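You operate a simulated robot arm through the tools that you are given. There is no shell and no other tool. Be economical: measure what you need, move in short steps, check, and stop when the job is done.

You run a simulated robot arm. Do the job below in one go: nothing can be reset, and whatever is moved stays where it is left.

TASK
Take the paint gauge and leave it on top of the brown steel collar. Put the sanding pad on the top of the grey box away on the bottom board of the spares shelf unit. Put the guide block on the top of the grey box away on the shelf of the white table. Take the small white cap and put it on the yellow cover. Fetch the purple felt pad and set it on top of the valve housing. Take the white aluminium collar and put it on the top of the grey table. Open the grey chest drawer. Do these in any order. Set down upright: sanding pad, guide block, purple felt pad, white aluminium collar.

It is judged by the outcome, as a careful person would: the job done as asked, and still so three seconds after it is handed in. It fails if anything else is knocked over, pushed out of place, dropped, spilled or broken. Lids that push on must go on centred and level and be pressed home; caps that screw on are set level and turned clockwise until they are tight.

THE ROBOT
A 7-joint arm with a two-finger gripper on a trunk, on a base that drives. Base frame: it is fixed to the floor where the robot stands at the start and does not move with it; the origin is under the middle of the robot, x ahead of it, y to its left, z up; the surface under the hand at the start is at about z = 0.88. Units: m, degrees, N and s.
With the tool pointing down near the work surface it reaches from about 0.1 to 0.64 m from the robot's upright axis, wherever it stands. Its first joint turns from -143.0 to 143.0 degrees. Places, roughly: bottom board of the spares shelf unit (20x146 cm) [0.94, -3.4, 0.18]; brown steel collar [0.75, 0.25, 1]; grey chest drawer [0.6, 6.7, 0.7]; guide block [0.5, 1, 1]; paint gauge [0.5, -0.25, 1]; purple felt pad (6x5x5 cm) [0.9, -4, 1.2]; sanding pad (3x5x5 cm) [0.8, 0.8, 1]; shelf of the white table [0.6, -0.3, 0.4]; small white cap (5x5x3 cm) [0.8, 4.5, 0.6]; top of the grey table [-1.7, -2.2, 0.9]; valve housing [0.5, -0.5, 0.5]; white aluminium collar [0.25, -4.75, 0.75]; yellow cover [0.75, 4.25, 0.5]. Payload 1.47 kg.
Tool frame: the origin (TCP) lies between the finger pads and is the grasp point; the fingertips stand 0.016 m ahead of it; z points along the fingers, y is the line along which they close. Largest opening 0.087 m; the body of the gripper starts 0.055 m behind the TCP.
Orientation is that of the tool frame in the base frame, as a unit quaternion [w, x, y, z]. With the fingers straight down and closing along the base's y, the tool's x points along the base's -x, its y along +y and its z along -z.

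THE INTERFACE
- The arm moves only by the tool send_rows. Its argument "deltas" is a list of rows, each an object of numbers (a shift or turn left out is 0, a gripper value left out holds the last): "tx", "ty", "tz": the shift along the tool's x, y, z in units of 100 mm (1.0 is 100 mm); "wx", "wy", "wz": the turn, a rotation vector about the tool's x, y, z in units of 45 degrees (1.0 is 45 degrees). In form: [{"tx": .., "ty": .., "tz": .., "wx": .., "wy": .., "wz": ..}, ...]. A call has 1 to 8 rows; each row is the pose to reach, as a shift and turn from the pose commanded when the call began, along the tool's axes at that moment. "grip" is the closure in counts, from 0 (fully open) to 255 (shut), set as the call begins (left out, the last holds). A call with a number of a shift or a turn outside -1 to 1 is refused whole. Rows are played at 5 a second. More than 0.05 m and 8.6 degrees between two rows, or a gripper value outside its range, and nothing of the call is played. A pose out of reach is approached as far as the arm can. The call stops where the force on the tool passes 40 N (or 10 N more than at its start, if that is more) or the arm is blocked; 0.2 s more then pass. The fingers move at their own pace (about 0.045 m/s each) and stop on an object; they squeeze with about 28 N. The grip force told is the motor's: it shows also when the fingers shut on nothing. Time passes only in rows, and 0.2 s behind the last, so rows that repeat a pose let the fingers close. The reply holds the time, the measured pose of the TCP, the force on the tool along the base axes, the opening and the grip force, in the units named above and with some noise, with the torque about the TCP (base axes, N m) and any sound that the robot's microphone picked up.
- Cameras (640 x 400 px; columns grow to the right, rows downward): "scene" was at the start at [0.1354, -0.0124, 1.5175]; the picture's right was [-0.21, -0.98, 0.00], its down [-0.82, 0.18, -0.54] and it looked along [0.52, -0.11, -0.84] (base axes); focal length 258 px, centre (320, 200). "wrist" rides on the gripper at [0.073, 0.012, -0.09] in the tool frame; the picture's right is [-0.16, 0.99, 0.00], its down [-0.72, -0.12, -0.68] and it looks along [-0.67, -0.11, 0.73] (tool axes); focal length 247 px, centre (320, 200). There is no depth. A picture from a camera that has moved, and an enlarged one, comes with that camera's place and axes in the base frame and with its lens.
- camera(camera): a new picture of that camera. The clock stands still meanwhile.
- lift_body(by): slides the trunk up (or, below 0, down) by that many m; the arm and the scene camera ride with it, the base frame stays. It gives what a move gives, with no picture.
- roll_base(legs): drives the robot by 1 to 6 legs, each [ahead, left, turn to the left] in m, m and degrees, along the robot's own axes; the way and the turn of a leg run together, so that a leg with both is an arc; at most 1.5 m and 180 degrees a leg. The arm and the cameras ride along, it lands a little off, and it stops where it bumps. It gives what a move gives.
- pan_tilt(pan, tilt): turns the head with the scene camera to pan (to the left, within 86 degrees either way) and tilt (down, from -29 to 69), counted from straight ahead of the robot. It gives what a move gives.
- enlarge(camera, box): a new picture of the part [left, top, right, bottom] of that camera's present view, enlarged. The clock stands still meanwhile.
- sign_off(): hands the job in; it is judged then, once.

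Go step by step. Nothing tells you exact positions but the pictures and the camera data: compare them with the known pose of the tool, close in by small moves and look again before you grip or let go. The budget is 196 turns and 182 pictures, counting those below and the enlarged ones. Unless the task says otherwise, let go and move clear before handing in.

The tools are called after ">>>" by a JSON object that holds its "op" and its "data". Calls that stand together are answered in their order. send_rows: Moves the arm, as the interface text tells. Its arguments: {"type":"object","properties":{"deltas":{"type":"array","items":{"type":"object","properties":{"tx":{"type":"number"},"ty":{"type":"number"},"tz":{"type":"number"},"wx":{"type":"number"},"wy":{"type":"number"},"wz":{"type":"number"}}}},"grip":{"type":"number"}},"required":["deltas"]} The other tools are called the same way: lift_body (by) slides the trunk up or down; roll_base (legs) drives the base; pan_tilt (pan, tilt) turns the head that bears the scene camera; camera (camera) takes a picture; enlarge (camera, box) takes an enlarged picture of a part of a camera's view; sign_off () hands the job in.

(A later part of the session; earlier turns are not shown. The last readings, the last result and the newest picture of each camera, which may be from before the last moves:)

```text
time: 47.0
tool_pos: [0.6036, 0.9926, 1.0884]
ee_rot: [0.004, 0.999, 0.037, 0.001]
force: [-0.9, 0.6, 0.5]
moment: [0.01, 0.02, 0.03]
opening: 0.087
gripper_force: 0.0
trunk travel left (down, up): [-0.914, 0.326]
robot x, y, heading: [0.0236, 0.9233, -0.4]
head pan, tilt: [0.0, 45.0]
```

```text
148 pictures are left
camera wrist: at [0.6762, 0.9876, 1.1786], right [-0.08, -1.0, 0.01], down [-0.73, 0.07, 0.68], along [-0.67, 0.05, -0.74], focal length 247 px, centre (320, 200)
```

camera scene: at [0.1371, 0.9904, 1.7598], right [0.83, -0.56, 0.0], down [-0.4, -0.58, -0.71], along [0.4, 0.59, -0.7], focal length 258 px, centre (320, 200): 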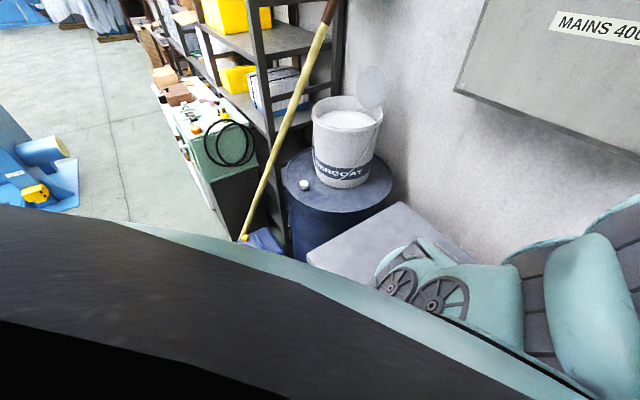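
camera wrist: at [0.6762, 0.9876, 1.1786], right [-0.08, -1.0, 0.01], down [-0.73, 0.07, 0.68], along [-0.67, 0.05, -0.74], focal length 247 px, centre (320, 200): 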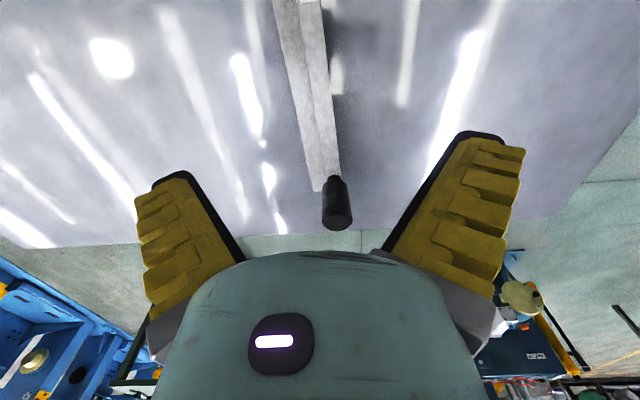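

>>> {"op": "send_rows", "data": {"deltas": [{"tz": 0.4}, {"tz": 0.75}, {"tz": 0.9}, {"tz": 0.97}, {"tz": 1.0}]}}

>>> {"op": "enlarge", "data": {"camera": "wrist", "box": [220, 80, 420, 260]}}

```text
time: 48.2
tool_pos: [0.6042, 0.9926, 1.0254]
ee_rot: [0.003, 0.999, 0.038, 0.003]
force: [-0.7, 0.1, -1.3]
moment: [-0.01, -0.01, 0.01]
opening: 0.0871
gripper_force: 0.1
out of reach, approached as far as the arm can: row 2, 3, 4, 5
trunk travel left (down, up): [-0.914, 0.326]
robot x, y, heading: [0.0233, 0.9222, -0.3]
head pan, tilt: [0.0, 45.0]
```

```text
2.22 times, centred on (320, 170) of wrist
camera zoom: at [0.6766, 0.9878, 1.1156], right [-0.08, -1.0, 0.01], down [-0.73, 0.06, 0.68], along [-0.67, 0.05, -0.74], focal length 549 px, centre (320, 267)
```

zoom: 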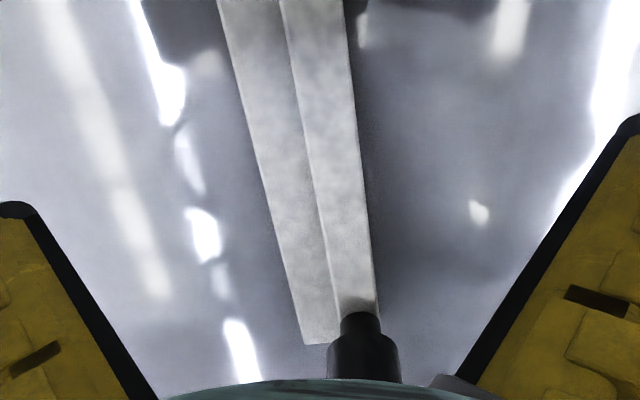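

>>> {"op": "lift_body", "data": {"by": -0.06}}

```text
time: 49.2
tool_pos: [0.6036, 0.9932, 0.9663]
ee_rot: [0.003, 0.999, 0.038, 0.003]
force: [0.5, 0.5, 0.4]
moment: [0.0, 0.02, -0.02]
opening: 0.0873
gripper_force: 0.0
trunk travel left (down, up): [-0.854, 0.386]
robot x, y, heading: [0.021, 0.9186, -0.2]
head pan, tilt: [0.0, 45.0]
```

>>> {"op": "camera", "data": {"camera": "wrist"}}

```text
146 pictures are left
camera wrist: at [0.6767, 0.9881, 1.0558], right [-0.08, -1.0, 0.01], down [-0.73, 0.06, 0.68], along [-0.67, 0.05, -0.74], focal length 247 px, centre (320, 200)
```

wrist: 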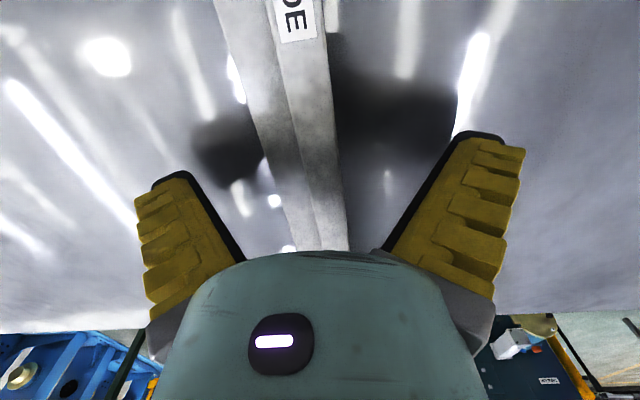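

>>> {"op": "send_rows", "data": {"deltas": [{"ty": -0.04, "tz": 0.04}, {"ty": -0.04, "tz": 0.08}]}}

>>> {"op": "send_rows", "data": {"deltas": [{}, {}, {}, {}, {}], "grip": 255}}

>>> {"op": "camera", "data": {"camera": "wrist"}}

```text
time: 49.8
tool_pos: [0.604, 0.9937, 0.9659]
ee_rot: [0.002, 0.999, 0.039, 0.002]
force: [-1.4, -0.1, 0.1]
moment: [-0.02, 0.03, 0.01]
opening: 0.0869
gripper_force: 0.1
out of reach, approached as far as the arm can: row 1, 2
trunk travel left (down, up): [-0.854, 0.386]
robot x, y, heading: [0.0205, 0.9197, -0.4]
head pan, tilt: [0.0, 45.0]
```

```text
time: 51.0
tool_pos: [0.6057, 0.994, 0.9671]
ee_rot: [0.002, 0.999, 0.039, 0.004]
force: [-2.6, 3.2, 13.2]
moment: [0.01, 0.38, -0.15]
opening: 0.0288
gripper_force: 27.9
trunk travel left (down, up): [-0.854, 0.386]
robot x, y, heading: [0.0248, 0.9242, -0.5]
head pan, tilt: [0.0, 45.0]
```

```text
145 pictures are left
camera wrist: at [0.6776, 0.9886, 1.0569], right [-0.08, -1.0, 0.0], down [-0.74, 0.06, 0.67], along [-0.67, 0.05, -0.74], focal length 247 px, centre (320, 200)
```

wrist: 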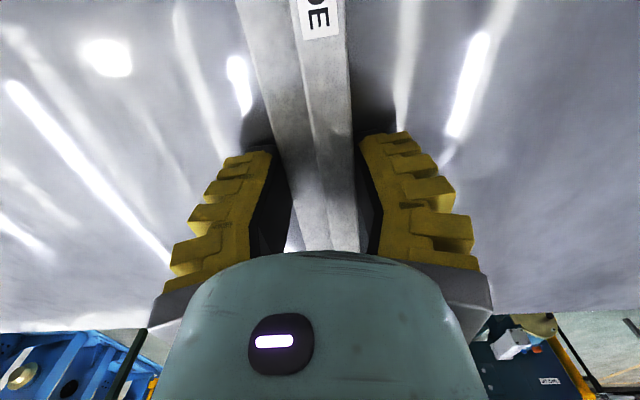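

Gripped. I lift and read the weight, then rotate back 180° with the bar.

>>> {"op": "lift_body", "data": {"by": 0.12}}

>>> {"op": "send_rows", "data": {"deltas": [{"wz": -0.17}, {"wz": -0.34}, {"wz": -0.51}, {"wz": -0.68}, {"wz": -0.85}, {"wz": -1.0}]}}

>>> {"op": "camera", "data": {"camera": "wrist"}}

```text
time: 52.5
tool_pos: [0.603, 0.9942, 1.0852]
ee_rot: [0.003, 0.999, 0.038, 0.003]
force: [-0.1, -0.5, -1.7]
moment: [0.02, -0.04, 0.02]
opening: 0.0249
gripper_force: 27.7
trunk travel left (down, up): [-0.974, 0.266]
robot x, y, heading: [0.0245, 0.9224, -0.5]
head pan, tilt: [0.0, 45.0]
```

```text
time: 53.9
tool_pos: [0.6033, 0.9934, 1.0847]
ee_rot: [0.003, 0.908, 0.42, 0.001]
force: [-0.4, 0.7, -0.7]
moment: [0.0, -0.04, -0.01]
opening: 0.0247
gripper_force: 27.6
trunk travel left (down, up): [-0.974, 0.266]
robot x, y, heading: [0.0248, 0.919, -0.2]
head pan, tilt: [0.0, 45.0]
```

```text
144 pictures are left
camera wrist: at [0.6586, 1.042, 1.1749], right [0.65, -0.76, 0.01], down [-0.56, -0.47, 0.68], along [-0.51, -0.45, -0.73], focal length 247 px, centre (320, 200)
```

wrist: 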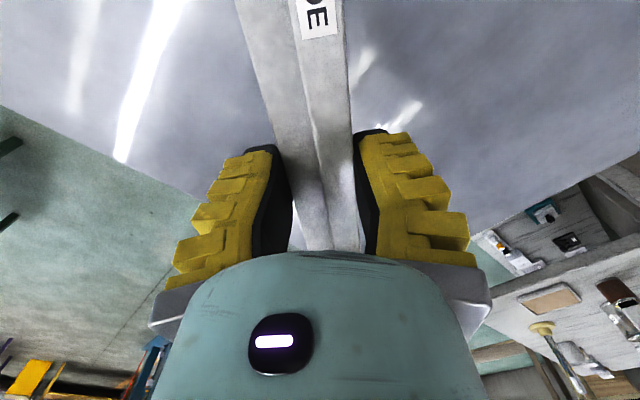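

It weighs only ~0.15 kg. I continue the turn, then lower and release.

>>> {"op": "send_rows", "data": {"deltas": [{"wz": -0.17}, {"wz": -0.34}, {"wz": -0.51}, {"wz": -0.68}, {"wz": -0.85}, {"wz": -1.0}]}}

>>> {"op": "send_rows", "data": {"deltas": [{"wz": -0.17}, {"wz": -0.34}, {"wz": -0.51}, {"wz": -0.68}, {"wz": -0.85}, {"wz": -1.0}]}}

>>> {"op": "send_rows", "data": {"deltas": [{"wz": -0.17}, {"wz": -0.34}, {"wz": -0.51}, {"wz": -0.68}, {"wz": -0.85}, {"wz": -0.91}]}}

>>> {"op": "lift_body", "data": {"by": -0.1}}

>>> {"op": "camera", "data": {"camera": "wrist"}}

```text
time: 55.3
tool_pos: [0.603, 0.9926, 1.0855]
ee_rot: [0.004, 0.678, 0.735, 0.0]
force: [0.3, 0.1, -0.9]
moment: [0.02, -0.02, 0.01]
opening: 0.0248
gripper_force: 28.1
trunk travel left (down, up): [-0.974, 0.266]
robot x, y, heading: [0.0235, 0.9195, -0.1]
head pan, tilt: [0.0, 45.0]
```

```text
time: 56.7
tool_pos: [0.6024, 0.9938, 1.0854]
ee_rot: [0.003, 0.345, 0.939, -0.002]
force: [-0.4, -0.4, -1.0]
moment: [-0.01, -0.02, 0.01]
opening: 0.0248
gripper_force: 27.5
trunk travel left (down, up): [-0.974, 0.266]
robot x, y, heading: [0.0266, 0.9233, -0.3]
head pan, tilt: [0.0, 45.0]
```

```text
time: 58.1
tool_pos: [0.6036, 0.994, 1.0866]
ee_rot: [0.004, -0.004, 1.0, -0.003]
force: [0.2, -0.4, -1.7]
moment: [-0.01, 0.02, -0.05]
opening: 0.0248
gripper_force: 28.0
trunk travel left (down, up): [-0.974, 0.266]
robot x, y, heading: [0.0244, 0.9216, -0.2]
head pan, tilt: [0.0, 45.0]
```

```text
time: 59.5
tool_pos: [0.6048, 0.9933, 0.9843]
ee_rot: [0.003, -0.004, 1.0, -0.002]
force: [0.1, 0.1, -1.7]
moment: [0.0, 0.05, -0.01]
opening: 0.0247
gripper_force: 27.9
trunk travel left (down, up): [-0.874, 0.366]
robot x, y, heading: [0.0222, 0.9213, -0.4]
head pan, tilt: [0.0, 45.0]
```

```text
143 pictures are left
camera wrist: at [0.5307, 1.0053, 1.0748], right [0.15, 0.99, 0.0], down [0.72, -0.11, 0.69], along [0.68, -0.11, -0.73], focal length 247 px, centre (320, 200)
```

wrist: 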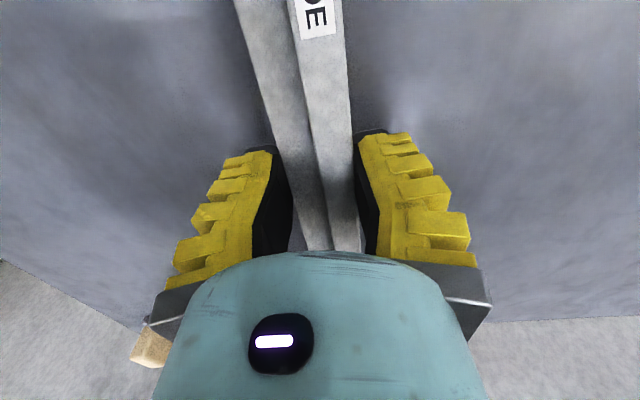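

>>> {"op": "lift_body", "data": {"by": -0.016}}

```text
time: 60.1
tool_pos: [0.605, 0.9929, 0.9698]
ee_rot: [0.003, -0.004, 1.0, -0.003]
force: [0.9, 0.8, -1.5]
moment: [-0.04, 0.04, -0.01]
opening: 0.0245
gripper_force: 28.0
trunk travel left (down, up): [-0.858, 0.382]
robot x, y, heading: [0.0239, 0.9214, -0.2]
head pan, tilt: [0.0, 45.0]
```

>>> {"op": "lift_body", "data": {"by": -0.004}}

```text
time: 60.6
tool_pos: [0.6065, 0.9927, 0.9657]
ee_rot: [0.004, -0.003, 1.0, -0.003]
force: [-4.2, -0.2, 13.6]
moment: [0.04, 0.36, -0.01]
opening: 0.0296
gripper_force: 27.5
trunk travel left (down, up): [-0.854, 0.386]
robot x, y, heading: [0.024, 0.9234, -0.4]
head pan, tilt: [0.0, 45.0]
```

On the surface. Release, raise, and flip the hand back.

>>> {"op": "send_rows", "data": {"deltas": [{}, {}, {}, {}], "grip": 0}}

>>> {"op": "lift_body", "data": {"by": 0.17}}

>>> {"op": "camera", "data": {"camera": "wrist"}}

>>> {"op": "send_rows", "data": {"deltas": [{"wz": 0.17}, {"wz": 0.34}, {"wz": 0.51}, {"wz": 0.68}, {"wz": 0.85}, {"wz": 1.0}]}}

>>> {"op": "send_rows", "data": {"deltas": [{"wz": 0.17}, {"wz": 0.34}, {"wz": 0.51}, {"wz": 0.68}, {"wz": 0.85}, {"wz": 1.0}]}}

>>> {"op": "send_rows", "data": {"deltas": [{"wz": 0.17}, {"wz": 0.34}, {"wz": 0.51}, {"wz": 0.68}, {"wz": 0.85}, {"wz": 1.0}]}}

>>> {"op": "send_rows", "data": {"deltas": [{"wz": 0.17}, {"wz": 0.34}, {"wz": 0.51}, {"wz": 0.68}, {"wz": 0.85}, {"wz": 1.0}]}}

>>> {"op": "send_rows", "data": {"deltas": [{"wy": 0.17}, {"wy": 0.34}, {"wy": 0.51}, {"wy": 0.68}, {"wy": 0.85}, {"wy": 1.0}]}}

>>> {"op": "camera", "data": {"camera": "wrist"}}

```text
time: 61.6
tool_pos: [0.6038, 0.9932, 0.9658]
ee_rot: [0.003, -0.003, 1.0, -0.002]
force: [0.5, 1.2, 0.3]
moment: [-0.01, 0.02, 0.01]
opening: 0.0871
gripper_force: 0.1
trunk travel left (down, up): [-0.854, 0.386]
robot x, y, heading: [0.0216, 0.9231, -0.2]
head pan, tilt: [0.0, 45.0]
```

```text
time: 63.5
tool_pos: [0.6043, 0.9943, 1.1345]
ee_rot: [0.002, -0.004, 1.0, -0.003]
force: [-0.6, 0.3, 0.0]
moment: [0.01, 0.04, -0.02]
opening: 0.0871
gripper_force: 0.1
trunk travel left (down, up): [-1.024, 0.216]
robot x, y, heading: [0.0248, 0.9171, -0.6]
head pan, tilt: [0.0, 45.0]
```

```text
142 pictures are left
camera wrist: at [0.5305, 1.0053, 1.2246], right [0.15, 0.99, 0.0], down [0.72, -0.11, 0.68], along [0.68, -0.11, -0.73], focal length 247 px, centre (320, 200)
```

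wrist: 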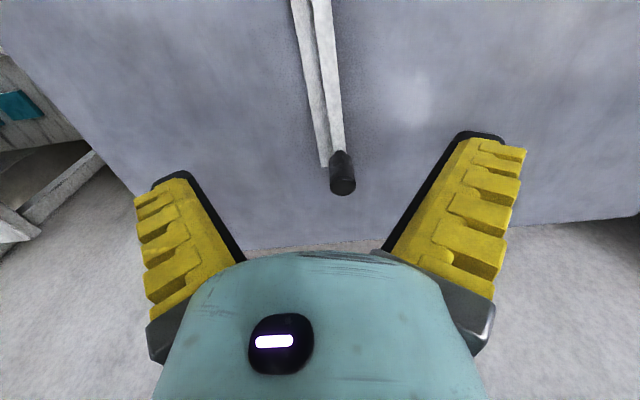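

```text
time: 64.9
tool_pos: [0.6041, 0.9949, 1.1363]
ee_rot: [0.004, 0.381, 0.925, -0.002]
force: [0.2, -0.9, -0.4]
moment: [0.03, 0.0, 0.02]
opening: 0.0867
gripper_force: 0.1
trunk travel left (down, up): [-1.024, 0.216]
robot x, y, heading: [0.0197, 0.9226, -0.3]
head pan, tilt: [0.0, 45.0]
```

```text
time: 66.3
tool_pos: [0.6053, 0.994, 1.1364]
ee_rot: [0.003, 0.706, 0.708, 0.0]
force: [0.2, -0.1, -0.3]
moment: [0.0, 0.0, 0.01]
opening: 0.0869
gripper_force: 0.2
trunk travel left (down, up): [-1.024, 0.216]
robot x, y, heading: [0.0218, 0.9239, -0.3]
head pan, tilt: [0.0, 45.0]
```

```text
time: 67.7
tool_pos: [0.6041, 0.9931, 1.1357]
ee_rot: [0.002, 0.922, 0.386, 0.001]
force: [-0.1, 0.2, 0.3]
moment: [-0.04, -0.04, -0.01]
opening: 0.087
gripper_force: 0.0
trunk travel left (down, up): [-1.024, 0.216]
robot x, y, heading: [0.0245, 0.9213, -0.2]
head pan, tilt: [0.0, 45.0]
```

```text
time: 69.1
tool_pos: [0.6036, 0.9929, 1.1352]
ee_rot: [0.002, 0.999, 0.034, 0.004]
force: [0.2, -0.2, 0.1]
moment: [0.03, 0.0, 0.02]
opening: 0.0872
gripper_force: 0.0
out of reach, approached as far as the arm can: row 6
trunk travel left (down, up): [-1.024, 0.216]
robot x, y, heading: [0.0233, 0.9218, -0.2]
head pan, tilt: [0.0, 45.0]
```

```text
time: 70.5
tool_pos: [0.6049, 0.993, 1.1372]
ee_rot: [-0.008, 0.922, 0.03, 0.386]
force: [-0.5, 0.0, -0.1]
moment: [-0.03, 0.0, -0.03]
opening: 0.0871
gripper_force: 0.1
trunk travel left (down, up): [-1.024, 0.216]
robot x, y, heading: [0.0207, 0.9235, -0.2]
head pan, tilt: [0.0, 45.0]
```

```text
141 pictures are left
camera wrist: at [0.5925, 0.9814, 1.2512], right [-0.05, -0.99, -0.1], down [-1.0, 0.05, -0.04], along [0.04, 0.1, -0.99], focal length 247 px, centre (320, 200)
```

wrist: 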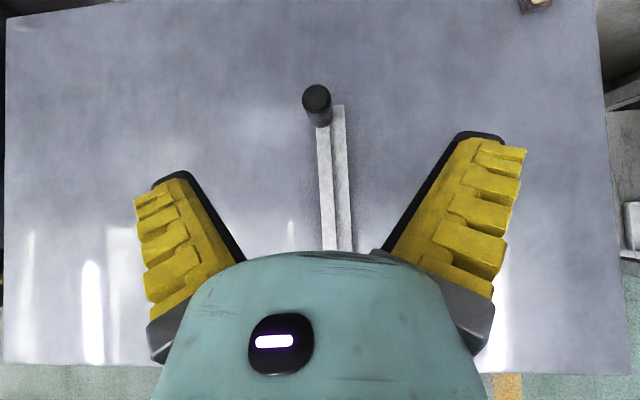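

The bar now lies with its handle at the far end. I fix the yaw, shift to grasp nearer its close end, and lower.

>>> {"op": "send_rows", "data": {"deltas": [{"tx": -0.27, "tz": -0.27, "ty": -0.02, "wx": -0.06, "wz": 0.06}]}}

>>> {"op": "lift_body", "data": {"by": -0.13}}

>>> {"op": "camera", "data": {"camera": "wrist"}}

```text
time: 70.9
tool_pos: [0.5745, 0.9909, 1.14]
ee_rot: [0.005, 0.919, 0.003, 0.393]
force: [-0.3, 0.8, 0.1]
moment: [0.02, -0.02, 0.02]
opening: 0.0868
gripper_force: 0.1
trunk travel left (down, up): [-1.024, 0.216]
robot x, y, heading: [0.0243, 0.9189, -0.7]
head pan, tilt: [0.0, 45.0]
```

```text
time: 72.5
tool_pos: [0.5717, 0.9894, 1.0082]
ee_rot: [0.004, 0.92, 0.002, 0.393]
force: [-0.2, 0.4, 0.2]
moment: [0.02, 0.0, -0.02]
opening: 0.0868
gripper_force: 0.1
trunk travel left (down, up): [-0.894, 0.346]
robot x, y, heading: [0.0202, 0.9226, -0.2]
head pan, tilt: [0.0, 45.0]
```

```text
140 pictures are left
camera wrist: at [0.5575, 0.9802, 1.1235], right [-0.11, -0.99, -0.1], down [-0.99, 0.12, -0.05], along [0.06, 0.1, -0.99], focal length 247 px, centre (320, 200)
```

wrist: 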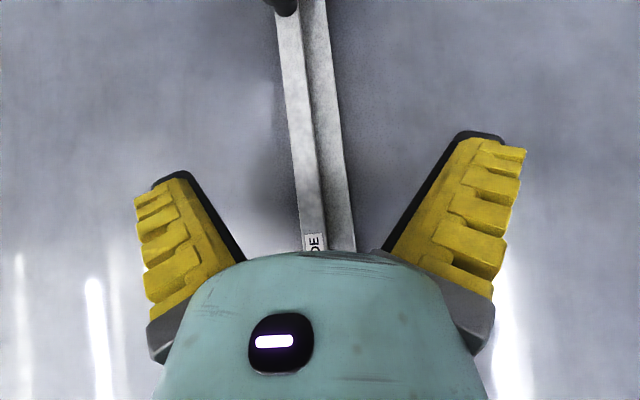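

>>> {"op": "send_rows", "data": {"deltas": [{"tx": -0.1, "tz": 0.1}, {"tx": -0.18, "tz": 0.17}, {"tx": -0.22, "tz": 0.21}]}}

>>> {"op": "send_rows", "data": {"deltas": [{}, {}, {}, {}, {}], "grip": 255}}

>>> {"op": "camera", "data": {"camera": "wrist"}}

```text
time: 73.3
tool_pos: [0.5628, 0.9948, 0.974]
ee_rot: [0.002, 0.924, -0.001, 0.383]
force: [-0.7, 1.3, 0.2]
moment: [0.0, 0.01, -0.03]
opening: 0.0873
gripper_force: 0.1
trunk travel left (down, up): [-0.894, 0.346]
robot x, y, heading: [0.0239, 0.9195, -0.2]
head pan, tilt: [0.0, 45.0]
```

```text
time: 74.5
tool_pos: [0.5674, 0.9944, 0.9778]
ee_rot: [0.003, 0.922, -0.001, 0.387]
force: [-9.1, 3.8, 30.5]
moment: [-0.51, 0.42, 0.07]
opening: 0.0212
gripper_force: 27.3
trunk travel left (down, up): [-0.894, 0.346]
robot x, y, heading: [0.0209, 0.9204, -0.3]
head pan, tilt: [0.0, 45.0]
```

```text
139 pictures are left
camera wrist: at [0.5533, 0.9834, 1.0917], right [-0.11, -0.99, -0.11], down [-0.99, 0.12, -0.04], along [0.05, 0.1, -0.99], focal length 247 px, centre (320, 200)
```

wrist: 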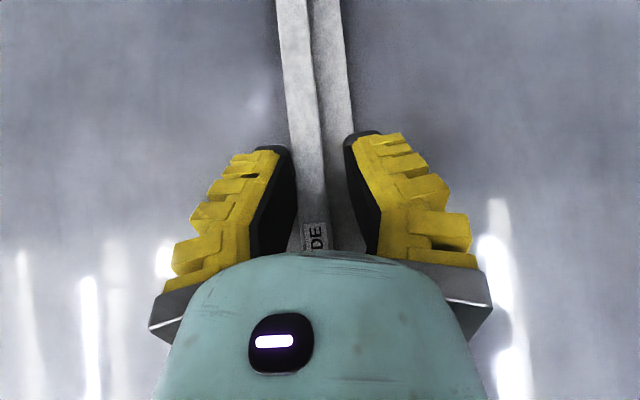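

>>> {"op": "lift_body", "data": {"by": 0.14}}

>>> {"op": "camera", "data": {"camera": "wrist"}}

```text
time: 76.2
tool_pos: [0.5647, 0.9938, 1.1154]
ee_rot: [0.003, 0.923, 0.0, 0.386]
force: [-0.5, -0.3, -1.7]
moment: [0.01, 0.09, 0.02]
opening: 0.0062
gripper_force: 27.9
trunk travel left (down, up): [-1.034, 0.206]
robot x, y, heading: [0.0218, 0.9222, -0.0]
head pan, tilt: [0.0, 45.0]
```

```text
138 pictures are left
camera wrist: at [0.5518, 0.9829, 1.2296], right [-0.11, -0.99, -0.11], down [-0.99, 0.12, -0.04], along [0.05, 0.1, -0.99], focal length 247 px, centre (320, 200)
```

wrist: 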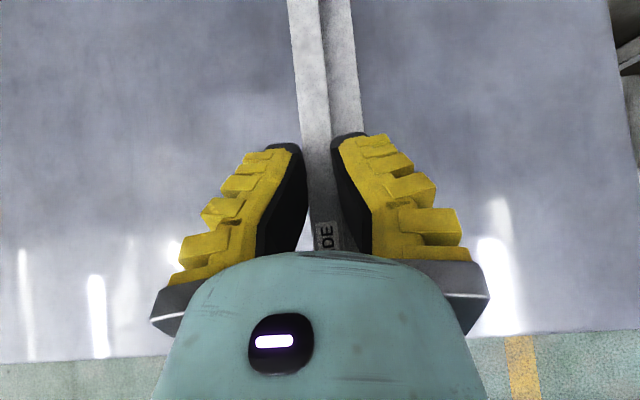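

>>> {"op": "enlarge", "data": {"camera": "wrist", "box": [240, 100, 400, 260]}}

>>> {"op": "camera", "data": {"camera": "scene"}}

```text
2.50 times, centred on (320, 180) of wrist
camera zoom: at [0.5518, 0.9829, 1.2296], right [-0.11, -0.99, -0.11], down [-0.99, 0.12, -0.04], along [0.05, 0.1, -0.99], focal length 617 px, centre (320, 250)
```

zoom: 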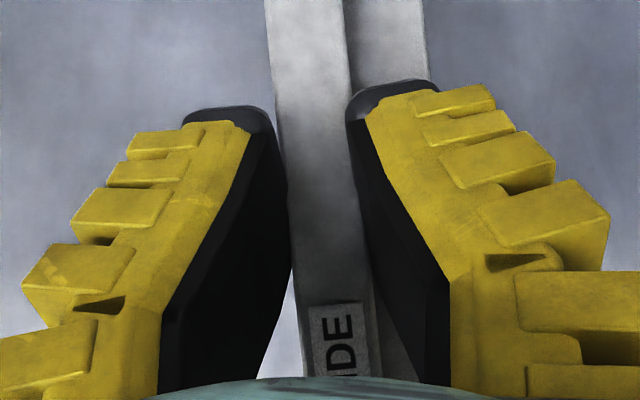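

```text
136 pictures are left
camera scene: at [0.1368, 0.9901, 1.6994], right [0.82, -0.57, 0.0], down [-0.4, -0.58, -0.71], along [0.4, 0.59, -0.7], focal length 258 px, centre (320, 200)
```

scene: 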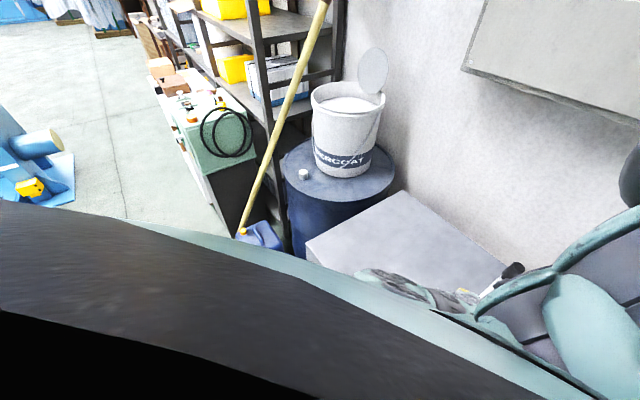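

>>> {"op": "enlarge", "data": {"camera": "scene", "box": [420, 220, 620, 345]}}

```text
3.20 times, centred on (520, 282) of scene
camera zoom: at [0.1368, 0.9901, 1.6994], right [0.82, -0.57, 0.0], down [-0.4, -0.58, -0.71], along [0.4, 0.59, -0.7], focal length 827 px, centre (-320, -64)
```

zoom: 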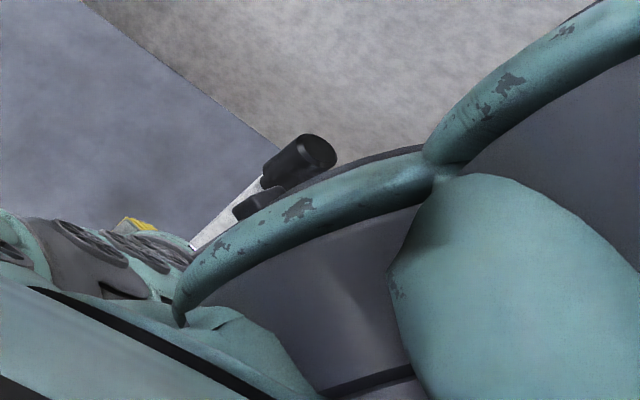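

The bar is held by its raised rib, handle ahead. I back away from the box, go right to in front of the table, and lower to see the shelf.

>>> {"op": "roll_base", "data": {"legs": [[-0.45, 0, 0], [0, -1.1, 0]]}}

>>> {"op": "lift_body", "data": {"by": -0.4}}

>>> {"op": "pan_tilt", "data": {"pan": -20, "tilt": 20}}

>>> {"op": "camera", "data": {"camera": "scene"}}

>>> {"op": "camera", "data": {"camera": "wrist"}}

```text
time: 84.1
tool_pos: [0.109, -0.1074, 1.1144]
ee_rot: [0.006, 0.922, -0.007, 0.386]
force: [0.2, 0.0, -0.2]
moment: [0.02, 0.09, 0.0]
opening: 0.0061
gripper_force: 27.7
trunk travel left (down, up): [-1.034, 0.206]
robot x, y, heading: [-0.4357, -0.1732, -1.1]
head pan, tilt: [0.0, 45.0]
```

```text
time: 87.9
tool_pos: [0.1103, -0.1089, 0.7149]
ee_rot: [0.005, 0.922, -0.006, 0.386]
force: [0.5, 0.4, -1.6]
moment: [0.04, 0.09, 0.02]
opening: 0.006
gripper_force: 27.8
trunk travel left (down, up): [-0.634, 0.606]
robot x, y, heading: [-0.4339, -0.1749, -1.3]
head pan, tilt: [0.0, 45.0]
```

```text
time: 88.8
tool_pos: [0.1094, -0.1077, 0.7153]
ee_rot: [0.006, 0.923, -0.007, 0.386]
force: [0.9, -0.7, -2.3]
moment: [0.02, 0.08, -0.01]
opening: 0.006
gripper_force: 28.0
trunk travel left (down, up): [-0.634, 0.606]
robot x, y, heading: [-0.4309, -0.1741, -1.3]
head pan, tilt: [-20.0, 20.0]
```

```text
134 pictures are left
camera scene: at [-0.3125, -0.0967, 1.3304], right [0.82, -0.58, 0.0], down [-0.24, -0.34, -0.91], along [0.53, 0.74, -0.42], focal length 258 px, centre (320, 200)
```

scene: 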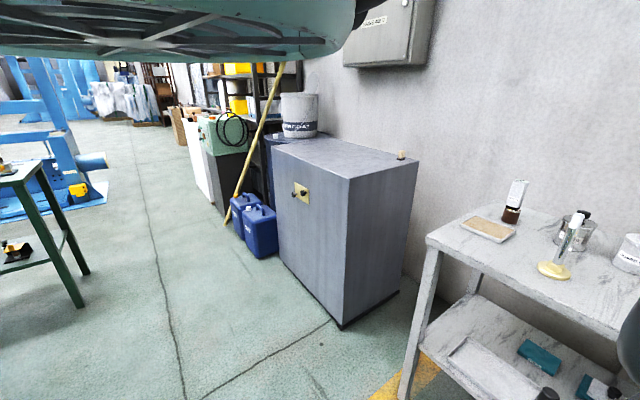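

```text
133 pictures are left
camera wrist: at [0.096, -0.1186, 0.8296], right [-0.13, -0.99, -0.11], down [-0.99, 0.13, -0.04], along [0.05, 0.1, -0.99], focal length 247 px, centre (320, 200)
```

wrist: 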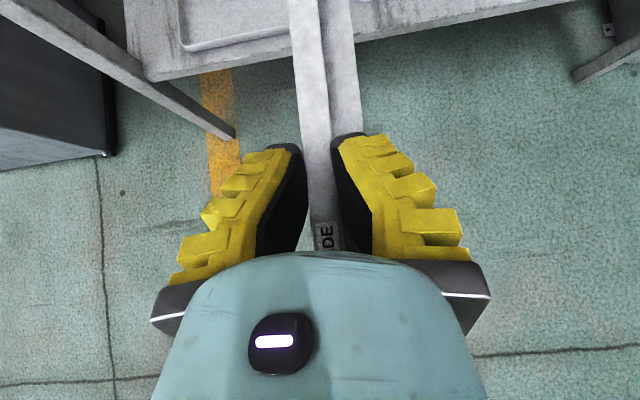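

I can see part of the shelf (tray on its left, teal boxes). I drive right to view the whole shelf with the head looking left.

>>> {"op": "roll_base", "data": {"legs": [[0, -0.6, 0]]}}

>>> {"op": "camera", "data": {"camera": "scene"}}

>>> {"op": "camera", "data": {"camera": "wrist"}}

```text
time: 92.2
tool_pos: [0.0967, -0.7151, 0.7147]
ee_rot: [0.007, 0.922, -0.009, 0.386]
force: [0.1, 0.4, -1.4]
moment: [0.02, 0.1, 0.01]
opening: 0.0058
gripper_force: 28.1
trunk travel left (down, up): [-0.634, 0.606]
robot x, y, heading: [-0.4452, -0.7731, -1.6]
head pan, tilt: [-20.0, 20.0]
```

```text
132 pictures are left
camera scene: at [-0.3253, -0.6998, 1.3325], right [0.81, -0.58, 0.0], down [-0.23, -0.32, -0.92], along [0.54, 0.75, -0.39], focal length 258 px, centre (320, 200)
```

scene: 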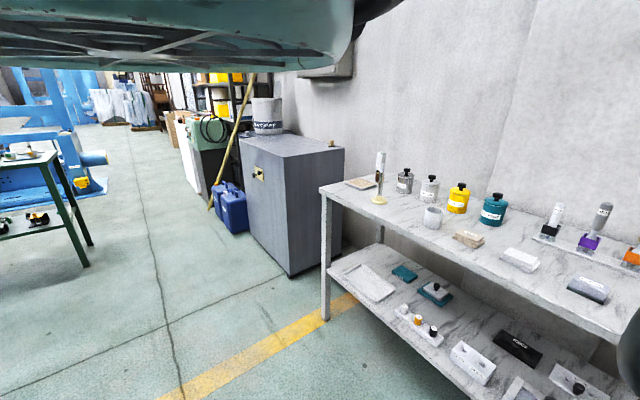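

```text
131 pictures are left
camera wrist: at [0.0828, -0.7238, 0.8296], right [-0.13, -0.99, -0.11], down [-0.99, 0.14, -0.04], along [0.05, 0.1, -0.99], focal length 247 px, centre (320, 200)
```

wrist: 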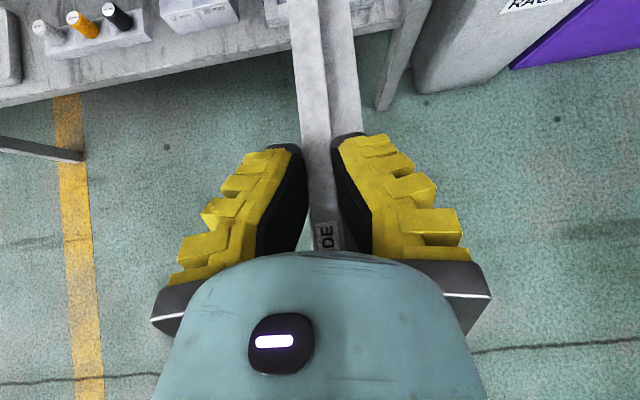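

>>> {"op": "enlarge", "data": {"camera": "scene", "box": [310, 225, 630, 400]}}

```text
2.00 times, centred on (470, 312) of scene
camera zoom: at [-0.3253, -0.6998, 1.3325], right [0.81, -0.58, 0.0], down [-0.23, -0.32, -0.92], along [0.54, 0.75, -0.39], focal length 517 px, centre (20, -25)
```

zoom: 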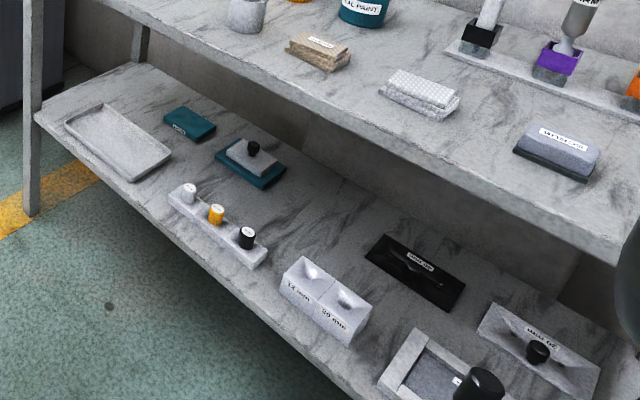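

The valve housing is likely the white two-bore block near [0.49,-0.51]. There's free shelf space around x 0.55–0.75, y -0.33…-0.48. I'll back up, line up at y≈-0.40, then extend the arm so the forearm lies flatter.

>>> {"op": "roll_base", "data": {"legs": [[-0.1, 0, 0], [0, 0.29, 1.6]]}}

>>> {"op": "lift_body", "data": {"by": -0.15}}

>>> {"op": "send_rows", "data": {"deltas": [{"tx": 0.33, "tz": 0.33}, {"tx": 0.67, "tz": 0.67}, {"tx": 1.0, "tz": 1.0}]}}

>>> {"op": "camera", "data": {"camera": "scene"}}

>>> {"op": "camera", "data": {"camera": "wrist"}}

```text
time: 95.0
tool_pos: [-0.0008, -0.4086, 0.715]
ee_rot: [0.002, 0.922, 0.002, 0.386]
force: [0.4, 0.1, -2.1]
moment: [-0.01, 0.11, 0.03]
opening: 0.006
gripper_force: 27.9
trunk travel left (down, up): [-0.634, 0.606]
robot x, y, heading: [-0.5443, -0.4832, -0.2]
head pan, tilt: [-20.0, 20.0]
```

```text
time: 96.7
tool_pos: [-0.0007, -0.4098, 0.5651]
ee_rot: [0.003, 0.923, 0.001, 0.386]
force: [-0.1, -0.5, -1.2]
moment: [-0.01, 0.12, -0.01]
opening: 0.0059
gripper_force: 28.1
trunk travel left (down, up): [-0.484, 0.756]
robot x, y, heading: [-0.5413, -0.4793, -0.1]
head pan, tilt: [-20.0, 20.0]
```

```text
time: 97.5
tool_pos: [0.1418, -0.397, 0.5655]
ee_rot: [0.002, 0.922, 0.006, 0.387]
force: [1.9, -8.8, -1.2]
moment: [0.33, 0.18, 0.19]
opening: 0.0058
gripper_force: 28.0
trunk travel left (down, up): [-0.484, 0.756]
robot x, y, heading: [-0.5435, -0.4787, 0.0]
head pan, tilt: [-20.0, 20.0]
```

```text
129 pictures are left
camera scene: at [-0.4223, -0.3987, 1.1884], right [0.82, -0.57, 0.0], down [-0.19, -0.27, -0.94], along [0.53, 0.78, -0.34], focal length 258 px, centre (320, 200)
```

scene: 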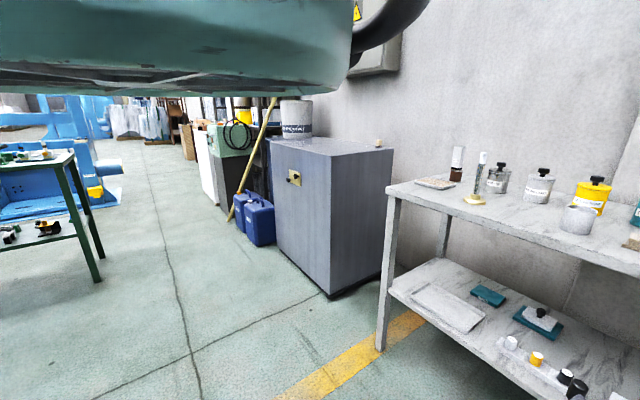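

```text
128 pictures are left
camera wrist: at [0.1287, -0.4069, 0.6799], right [-0.1, -0.99, -0.1], down [-0.99, 0.11, -0.04], along [0.05, 0.1, -0.99], focal length 247 px, centre (320, 200)
```

wrist: 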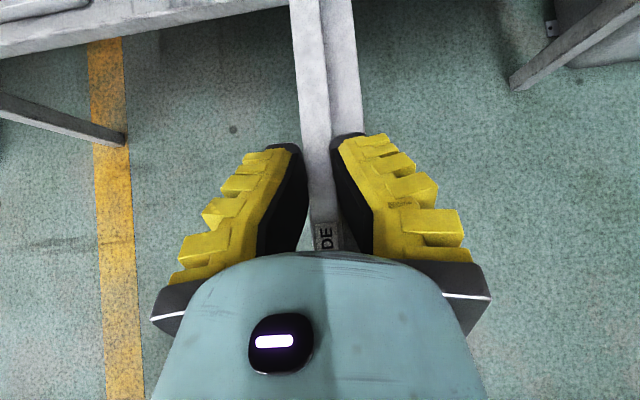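

>>> {"op": "send_rows", "data": {"deltas": [{}]}}

```text
time: 97.9
tool_pos: [0.1414, -0.404, 0.5639]
ee_rot: [0.001, 0.923, 0.002, 0.386]
force: [-0.8, 1.1, -1.2]
moment: [0.01, 0.11, -0.02]
opening: 0.006
gripper_force: 27.6
trunk travel left (down, up): [-0.484, 0.756]
robot x, y, heading: [-0.5416, -0.4784, -0.4]
head pan, tilt: [-20.0, 20.0]
```

Readings settle; all good. Shelf height works out to ≈0.37. I lower to a travel height of 0.50 and drive in partway, watching.

>>> {"op": "lift_body", "data": {"by": -0.065}}

>>> {"op": "roll_base", "data": {"legs": [[0.3, 0, 0.2]]}}

>>> {"op": "camera", "data": {"camera": "wrist"}}

>>> {"op": "camera", "data": {"camera": "scene"}}

```text
time: 99.0
tool_pos: [0.143, -0.4071, 0.4987]
ee_rot: [0.002, 0.922, 0.002, 0.386]
force: [-0.5, 0.4, -1.4]
moment: [0.0, 0.07, 0.0]
opening: 0.006
gripper_force: 27.6
trunk travel left (down, up): [-0.419, 0.821]
robot x, y, heading: [-0.5394, -0.484, -0.4]
head pan, tilt: [-20.0, 20.0]
```

```text
time: 101.0
tool_pos: [0.4451, -0.4082, 0.4986]
ee_rot: [0.002, 0.923, 0.001, 0.386]
force: [0.2, -0.1, -0.8]
moment: [0.01, 0.13, 0.02]
opening: 0.0061
gripper_force: 27.9
trunk travel left (down, up): [-0.419, 0.821]
robot x, y, heading: [-0.2369, -0.4802, -0.3]
head pan, tilt: [-20.0, 20.0]
```

```text
127 pictures are left
camera wrist: at [0.4317, -0.4189, 0.6135], right [-0.11, -0.99, -0.11], down [-0.99, 0.11, -0.04], along [0.05, 0.1, -0.99], focal length 247 px, centre (320, 200)
```

wrist: 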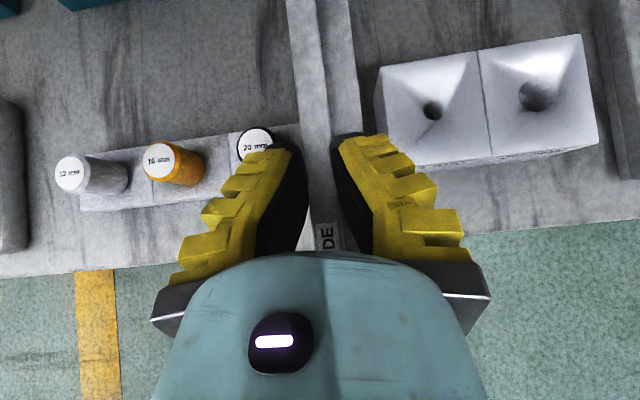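

```text
126 pictures are left
camera scene: at [-0.1193, -0.4047, 1.1229], right [0.82, -0.57, 0.0], down [-0.19, -0.28, -0.94], along [0.54, 0.77, -0.34], focal length 258 px, centre (320, 200)
```

scene: 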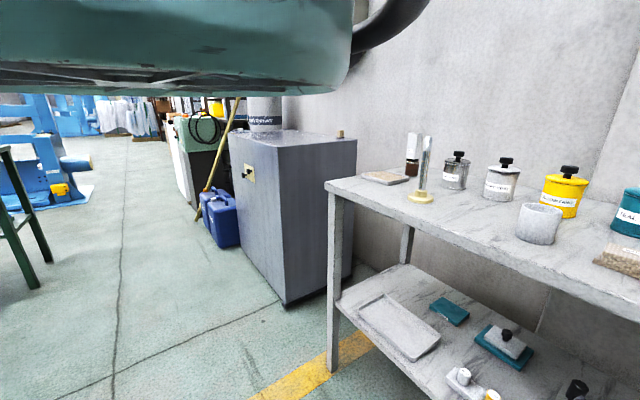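

Clearance is fine. I drive the remaining 0.19 m.

>>> {"op": "roll_base", "data": {"legs": [[0.195, 0, 0.2]]}}

>>> {"op": "camera", "data": {"camera": "wrist"}}

>>> {"op": "camera", "data": {"camera": "scene"}}

```text
time: 102.6
tool_pos: [0.6403, -0.4059, 0.4982]
ee_rot: [0.001, 0.922, 0.003, 0.386]
force: [0.1, 0.4, -1.0]
moment: [0.0, 0.11, -0.03]
opening: 0.0061
gripper_force: 28.0
trunk travel left (down, up): [-0.419, 0.821]
robot x, y, heading: [-0.0473, -0.4855, -0.1]
head pan, tilt: [-20.0, 20.0]
```

```text
125 pictures are left
camera wrist: at [0.6266, -0.4166, 0.6135], right [-0.11, -0.99, -0.11], down [-0.99, 0.11, -0.04], along [0.05, 0.1, -0.99], focal length 247 px, centre (320, 200)
```

wrist: 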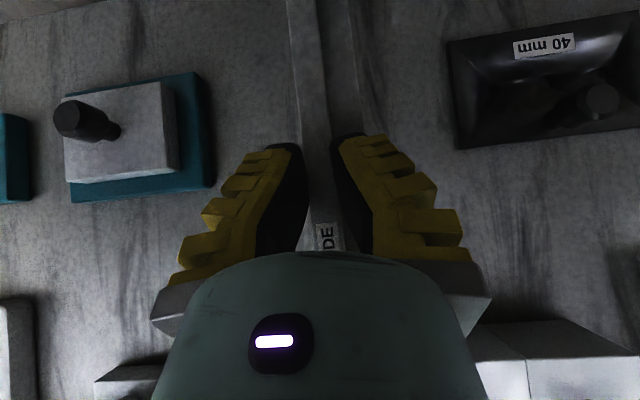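

```text
124 pictures are left
camera scene: at [0.0755, -0.4045, 1.1229], right [0.82, -0.57, 0.0], down [-0.19, -0.28, -0.94], along [0.53, 0.77, -0.34], focal length 258 px, centre (320, 200)
```

scene: 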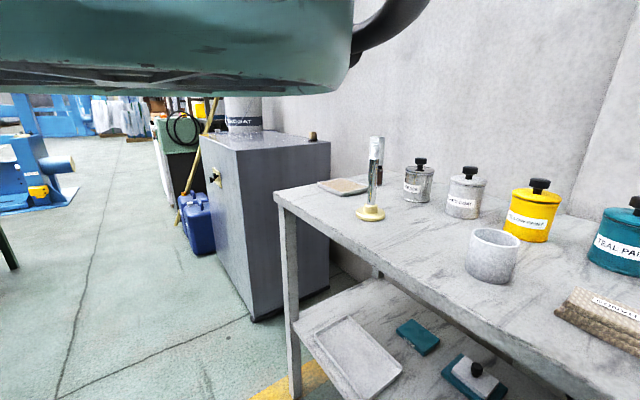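

The space below is clear. I lower with the trunk, then creep down until contact.

>>> {"op": "lift_body", "data": {"by": -0.075}}

>>> {"op": "camera", "data": {"camera": "wrist"}}

```text
time: 103.7
tool_pos: [0.6418, -0.4064, 0.427]
ee_rot: [0.0, 0.922, 0.003, 0.387]
force: [-6.9, -0.3, 24.7]
moment: [-0.22, -0.2, -0.12]
opening: 0.0095
gripper_force: 27.9
trunk travel left (down, up): [-0.344, 0.896]
robot x, y, heading: [-0.0418, -0.4811, 0.0]
head pan, tilt: [-20.0, 20.0]
```

```text
123 pictures are left
camera wrist: at [0.6297, -0.4163, 0.5414], right [-0.11, -0.99, -0.11], down [-0.99, 0.11, -0.04], along [0.05, 0.1, -0.99], focal length 247 px, centre (320, 200)
```

wrist: 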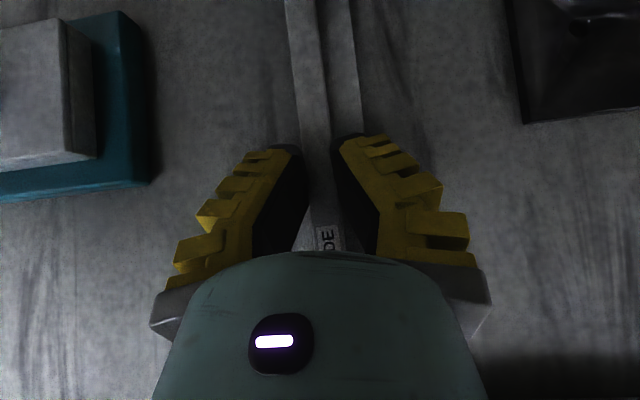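

Bar is on the shelf (25 N). I ease up a little, open, and raise.

>>> {"op": "lift_body", "data": {"by": 0.003}}

>>> {"op": "send_rows", "data": {"deltas": [{}, {}, {}], "grip": 60}}

>>> {"op": "lift_body", "data": {"by": 0.075}}

>>> {"op": "camera", "data": {"camera": "wrist"}}

```text
time: 104.2
tool_pos: [0.6413, -0.4056, 0.4273]
ee_rot: [0.002, 0.922, 0.003, 0.386]
force: [2.4, 0.4, 6.4]
moment: [-0.05, -0.08, 0.08]
opening: 0.0075
gripper_force: 28.4
trunk travel left (down, up): [-0.347, 0.893]
robot x, y, heading: [-0.0434, -0.4831, 0.2]
head pan, tilt: [-20.0, 20.0]
```

```text
time: 105.0
tool_pos: [0.6397, -0.4052, 0.4272]
ee_rot: [0.001, 0.923, 0.004, 0.385]
force: [0.6, 0.8, -0.1]
moment: [-0.03, 0.04, 0.0]
opening: 0.0706
gripper_force: 2.9
trunk travel left (down, up): [-0.347, 0.893]
robot x, y, heading: [-0.0445, -0.4853, 0.1]
head pan, tilt: [-20.0, 20.0]
```

```text
time: 106.2
tool_pos: [0.6391, -0.4048, 0.5026]
ee_rot: [0.001, 0.923, 0.004, 0.385]
force: [0.3, 0.0, -0.1]
moment: [0.0, -0.01, 0.03]
opening: 0.0704
gripper_force: 2.4
trunk travel left (down, up): [-0.422, 0.818]
robot x, y, heading: [-0.0454, -0.4863, 0.1]
head pan, tilt: [-20.0, 20.0]
```

```text
122 pictures are left
camera wrist: at [0.6264, -0.4166, 0.6164], right [-0.11, -0.99, -0.11], down [-0.99, 0.11, -0.04], along [0.05, 0.1, -0.99], focal length 247 px, centre (320, 200)
```

wrist: 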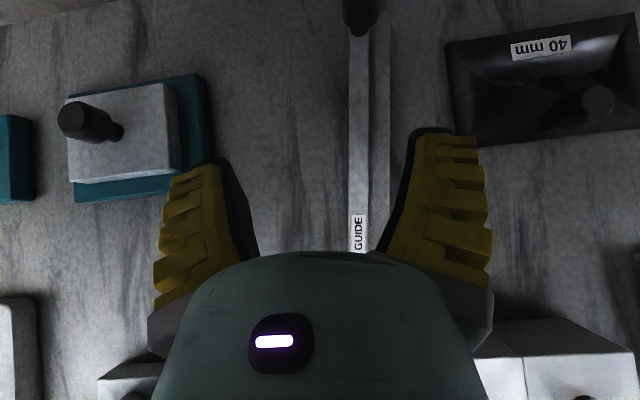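

The guide block lies upright on the shelf. I back out and look at the right half of the shelf for the valve housing.

>>> {"op": "roll_base", "data": {"legs": [[-0.4, 0, 0], [0, -0.3, 0]]}}

>>> {"op": "camera", "data": {"camera": "scene"}}

>>> {"op": "camera", "data": {"camera": "wrist"}}

```text
time: 110.3
tool_pos: [0.2362, -0.7038, 0.5019]
ee_rot: [0.001, 0.923, 0.003, 0.386]
force: [-0.7, -0.4, 0.7]
moment: [-0.01, -0.01, 0.04]
opening: 0.0704
gripper_force: 3.2
trunk travel left (down, up): [-0.422, 0.818]
robot x, y, heading: [-0.4481, -0.7817, -0.1]
head pan, tilt: [-20.0, 20.0]
```

```text
121 pictures are left
camera scene: at [-0.3286, -0.7017, 1.1259], right [0.82, -0.57, 0.0], down [-0.19, -0.28, -0.94], along [0.53, 0.77, -0.34], focal length 258 px, centre (320, 200)
```

scene: 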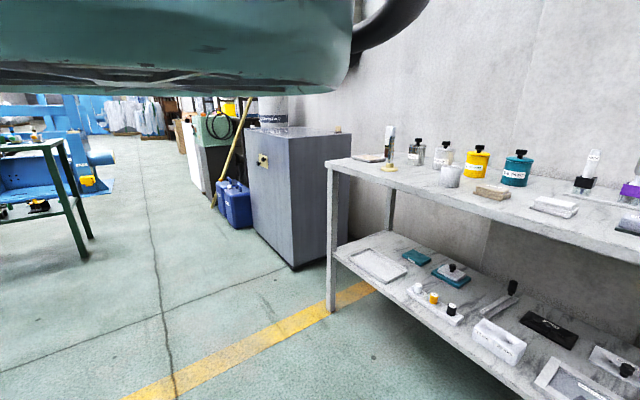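

```text
120 pictures are left
camera wrist: at [0.2224, -0.714, 0.6165], right [-0.11, -0.99, -0.11], down [-0.99, 0.11, -0.04], along [0.05, 0.1, -0.99], focal length 247 px, centre (320, 200)
```

wrist: 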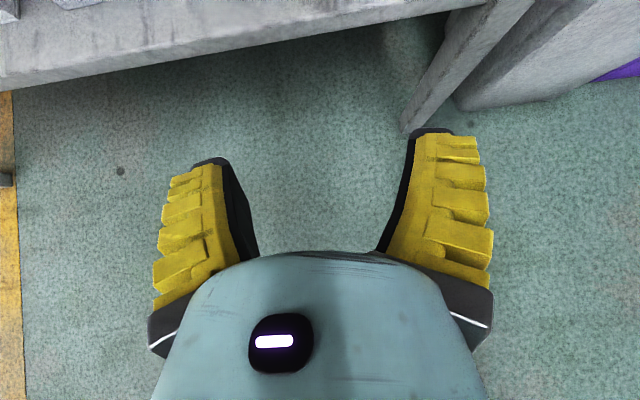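

Now the sanding pad. I raise the trunk, drive to the front of the grey box, and look.

>>> {"op": "lift_body", "data": {"by": 0.62}}

>>> {"op": "roll_base", "data": {"legs": [[0, 1.46, 0], [0.45, 0, 0]]}}

>>> {"op": "camera", "data": {"camera": "wrist"}}

```text
refused: 0.62 is not a number from -0.4 to 0.4
```

```text
time: 118.8
tool_pos: [0.3871, 0.7765, 0.4947]
ee_rot: [0.005, 0.925, 0.004, 0.379]
force: [-40.4, 1.0, 31.6]
moment: [-0.79, -0.65, -0.66]
opening: 0.0831
gripper_force: 29.6
trunk travel left (down, up): [-0.422, 0.818]
robot x, y, heading: [-0.2864, 0.7004, -0.3]
head pan, tilt: [-20.0, 20.0]
stopped in leg 2: the force on the tool passed its limit at 471 N (the readings are from after the stop); the commanded pose is now the measured one
```

```text
119 pictures are left
camera wrist: at [0.3755, 0.7674, 0.6099], right [-0.11, -0.99, -0.1], down [-0.99, 0.11, -0.02], along [0.04, 0.1, -0.99], focal length 247 px, centre (320, 200)
```

wrist: 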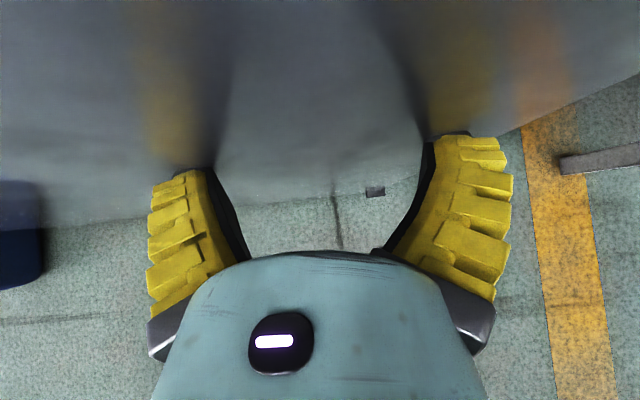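

The lift was refused and the fingers bumped the box front; I back off at once, then raise in two steps and check the box and its pad.

>>> {"op": "roll_base", "data": {"legs": [[-0.2, 0, 0]]}}

>>> {"op": "lift_body", "data": {"by": 0.4}}

>>> {"op": "lift_body", "data": {"by": 0.25}}

>>> {"op": "camera", "data": {"camera": "scene"}}

>>> {"op": "camera", "data": {"camera": "wrist"}}

```text
time: 120.4
tool_pos: [0.1966, 0.7781, 0.5015]
ee_rot: [0.004, 0.923, 0.004, 0.384]
force: [0.3, 0.0, -0.2]
moment: [0.04, 0.01, 0.0]
opening: 0.0705
gripper_force: 2.5
trunk travel left (down, up): [-0.422, 0.818]
robot x, y, heading: [-0.4886, 0.7038, -0.4]
head pan, tilt: [-20.0, 20.0]
```

```text
time: 124.2
tool_pos: [0.1951, 0.7782, 0.901]
ee_rot: [0.003, 0.923, 0.005, 0.384]
force: [-0.9, -0.4, 0.0]
moment: [-0.02, 0.0, -0.02]
opening: 0.0706
gripper_force: 2.7
trunk travel left (down, up): [-0.822, 0.418]
robot x, y, heading: [-0.4843, 0.7018, -0.3]
head pan, tilt: [-20.0, 20.0]
```

```text
time: 126.8
tool_pos: [0.1954, 0.7789, 1.1512]
ee_rot: [0.003, 0.924, 0.005, 0.383]
force: [0.0, 0.8, -0.3]
moment: [-0.02, -0.05, -0.04]
opening: 0.0707
gripper_force: 2.9
trunk travel left (down, up): [-1.072, 0.168]
robot x, y, heading: [-0.4847, 0.7033, -0.3]
head pan, tilt: [-20.0, 20.0]
```

```text
118 pictures are left
camera scene: at [-0.3665, 0.7797, 1.7758], right [0.82, -0.57, 0.0], down [-0.19, -0.28, -0.94], along [0.54, 0.77, -0.34], focal length 258 px, centre (320, 200)
```

scene: 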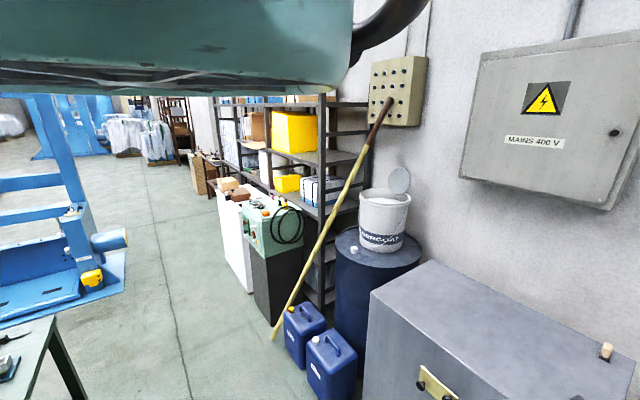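

```text
117 pictures are left
camera wrist: at [0.1833, 0.7682, 1.2654], right [-0.11, -0.99, -0.1], down [-0.99, 0.11, -0.03], along [0.05, 0.1, -0.99], focal length 247 px, centre (320, 200)
```

wrist: 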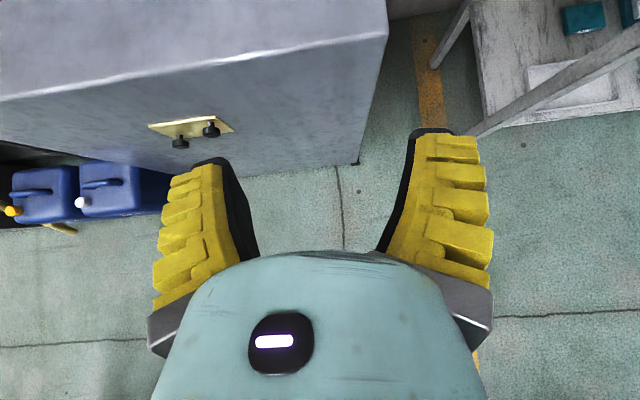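

The box hasn't moved and the pad is still standing. I drive forward toward it.

>>> {"op": "roll_base", "data": {"legs": [[0.52, 0, 0.3]]}}

>>> {"op": "camera", "data": {"camera": "wrist"}}

```text
time: 129.9
tool_pos: [0.7267, 0.7725, 1.1514]
ee_rot: [0.004, 0.923, 0.003, 0.385]
force: [-0.2, 0.4, -0.4]
moment: [-0.05, -0.05, -0.02]
opening: 0.0704
gripper_force: 2.6
trunk travel left (down, up): [-1.072, 0.168]
robot x, y, heading: [0.042, 0.7006, -0.6]
head pan, tilt: [-20.0, 20.0]
```

```text
116 pictures are left
camera wrist: at [0.7141, 0.762, 1.2655], right [-0.11, -0.99, -0.1], down [-0.99, 0.11, -0.03], along [0.05, 0.1, -0.99], focal length 247 px, centre (320, 200)
```

wrist: 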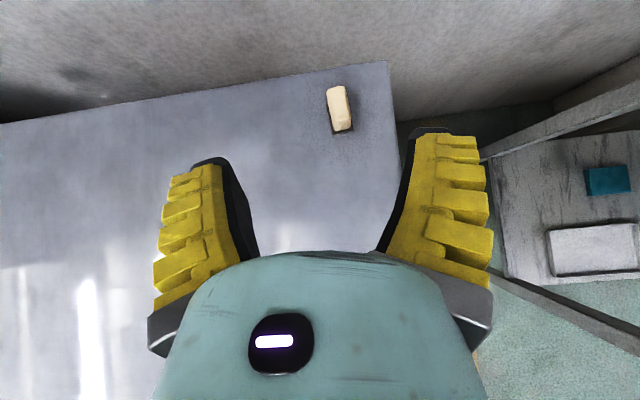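

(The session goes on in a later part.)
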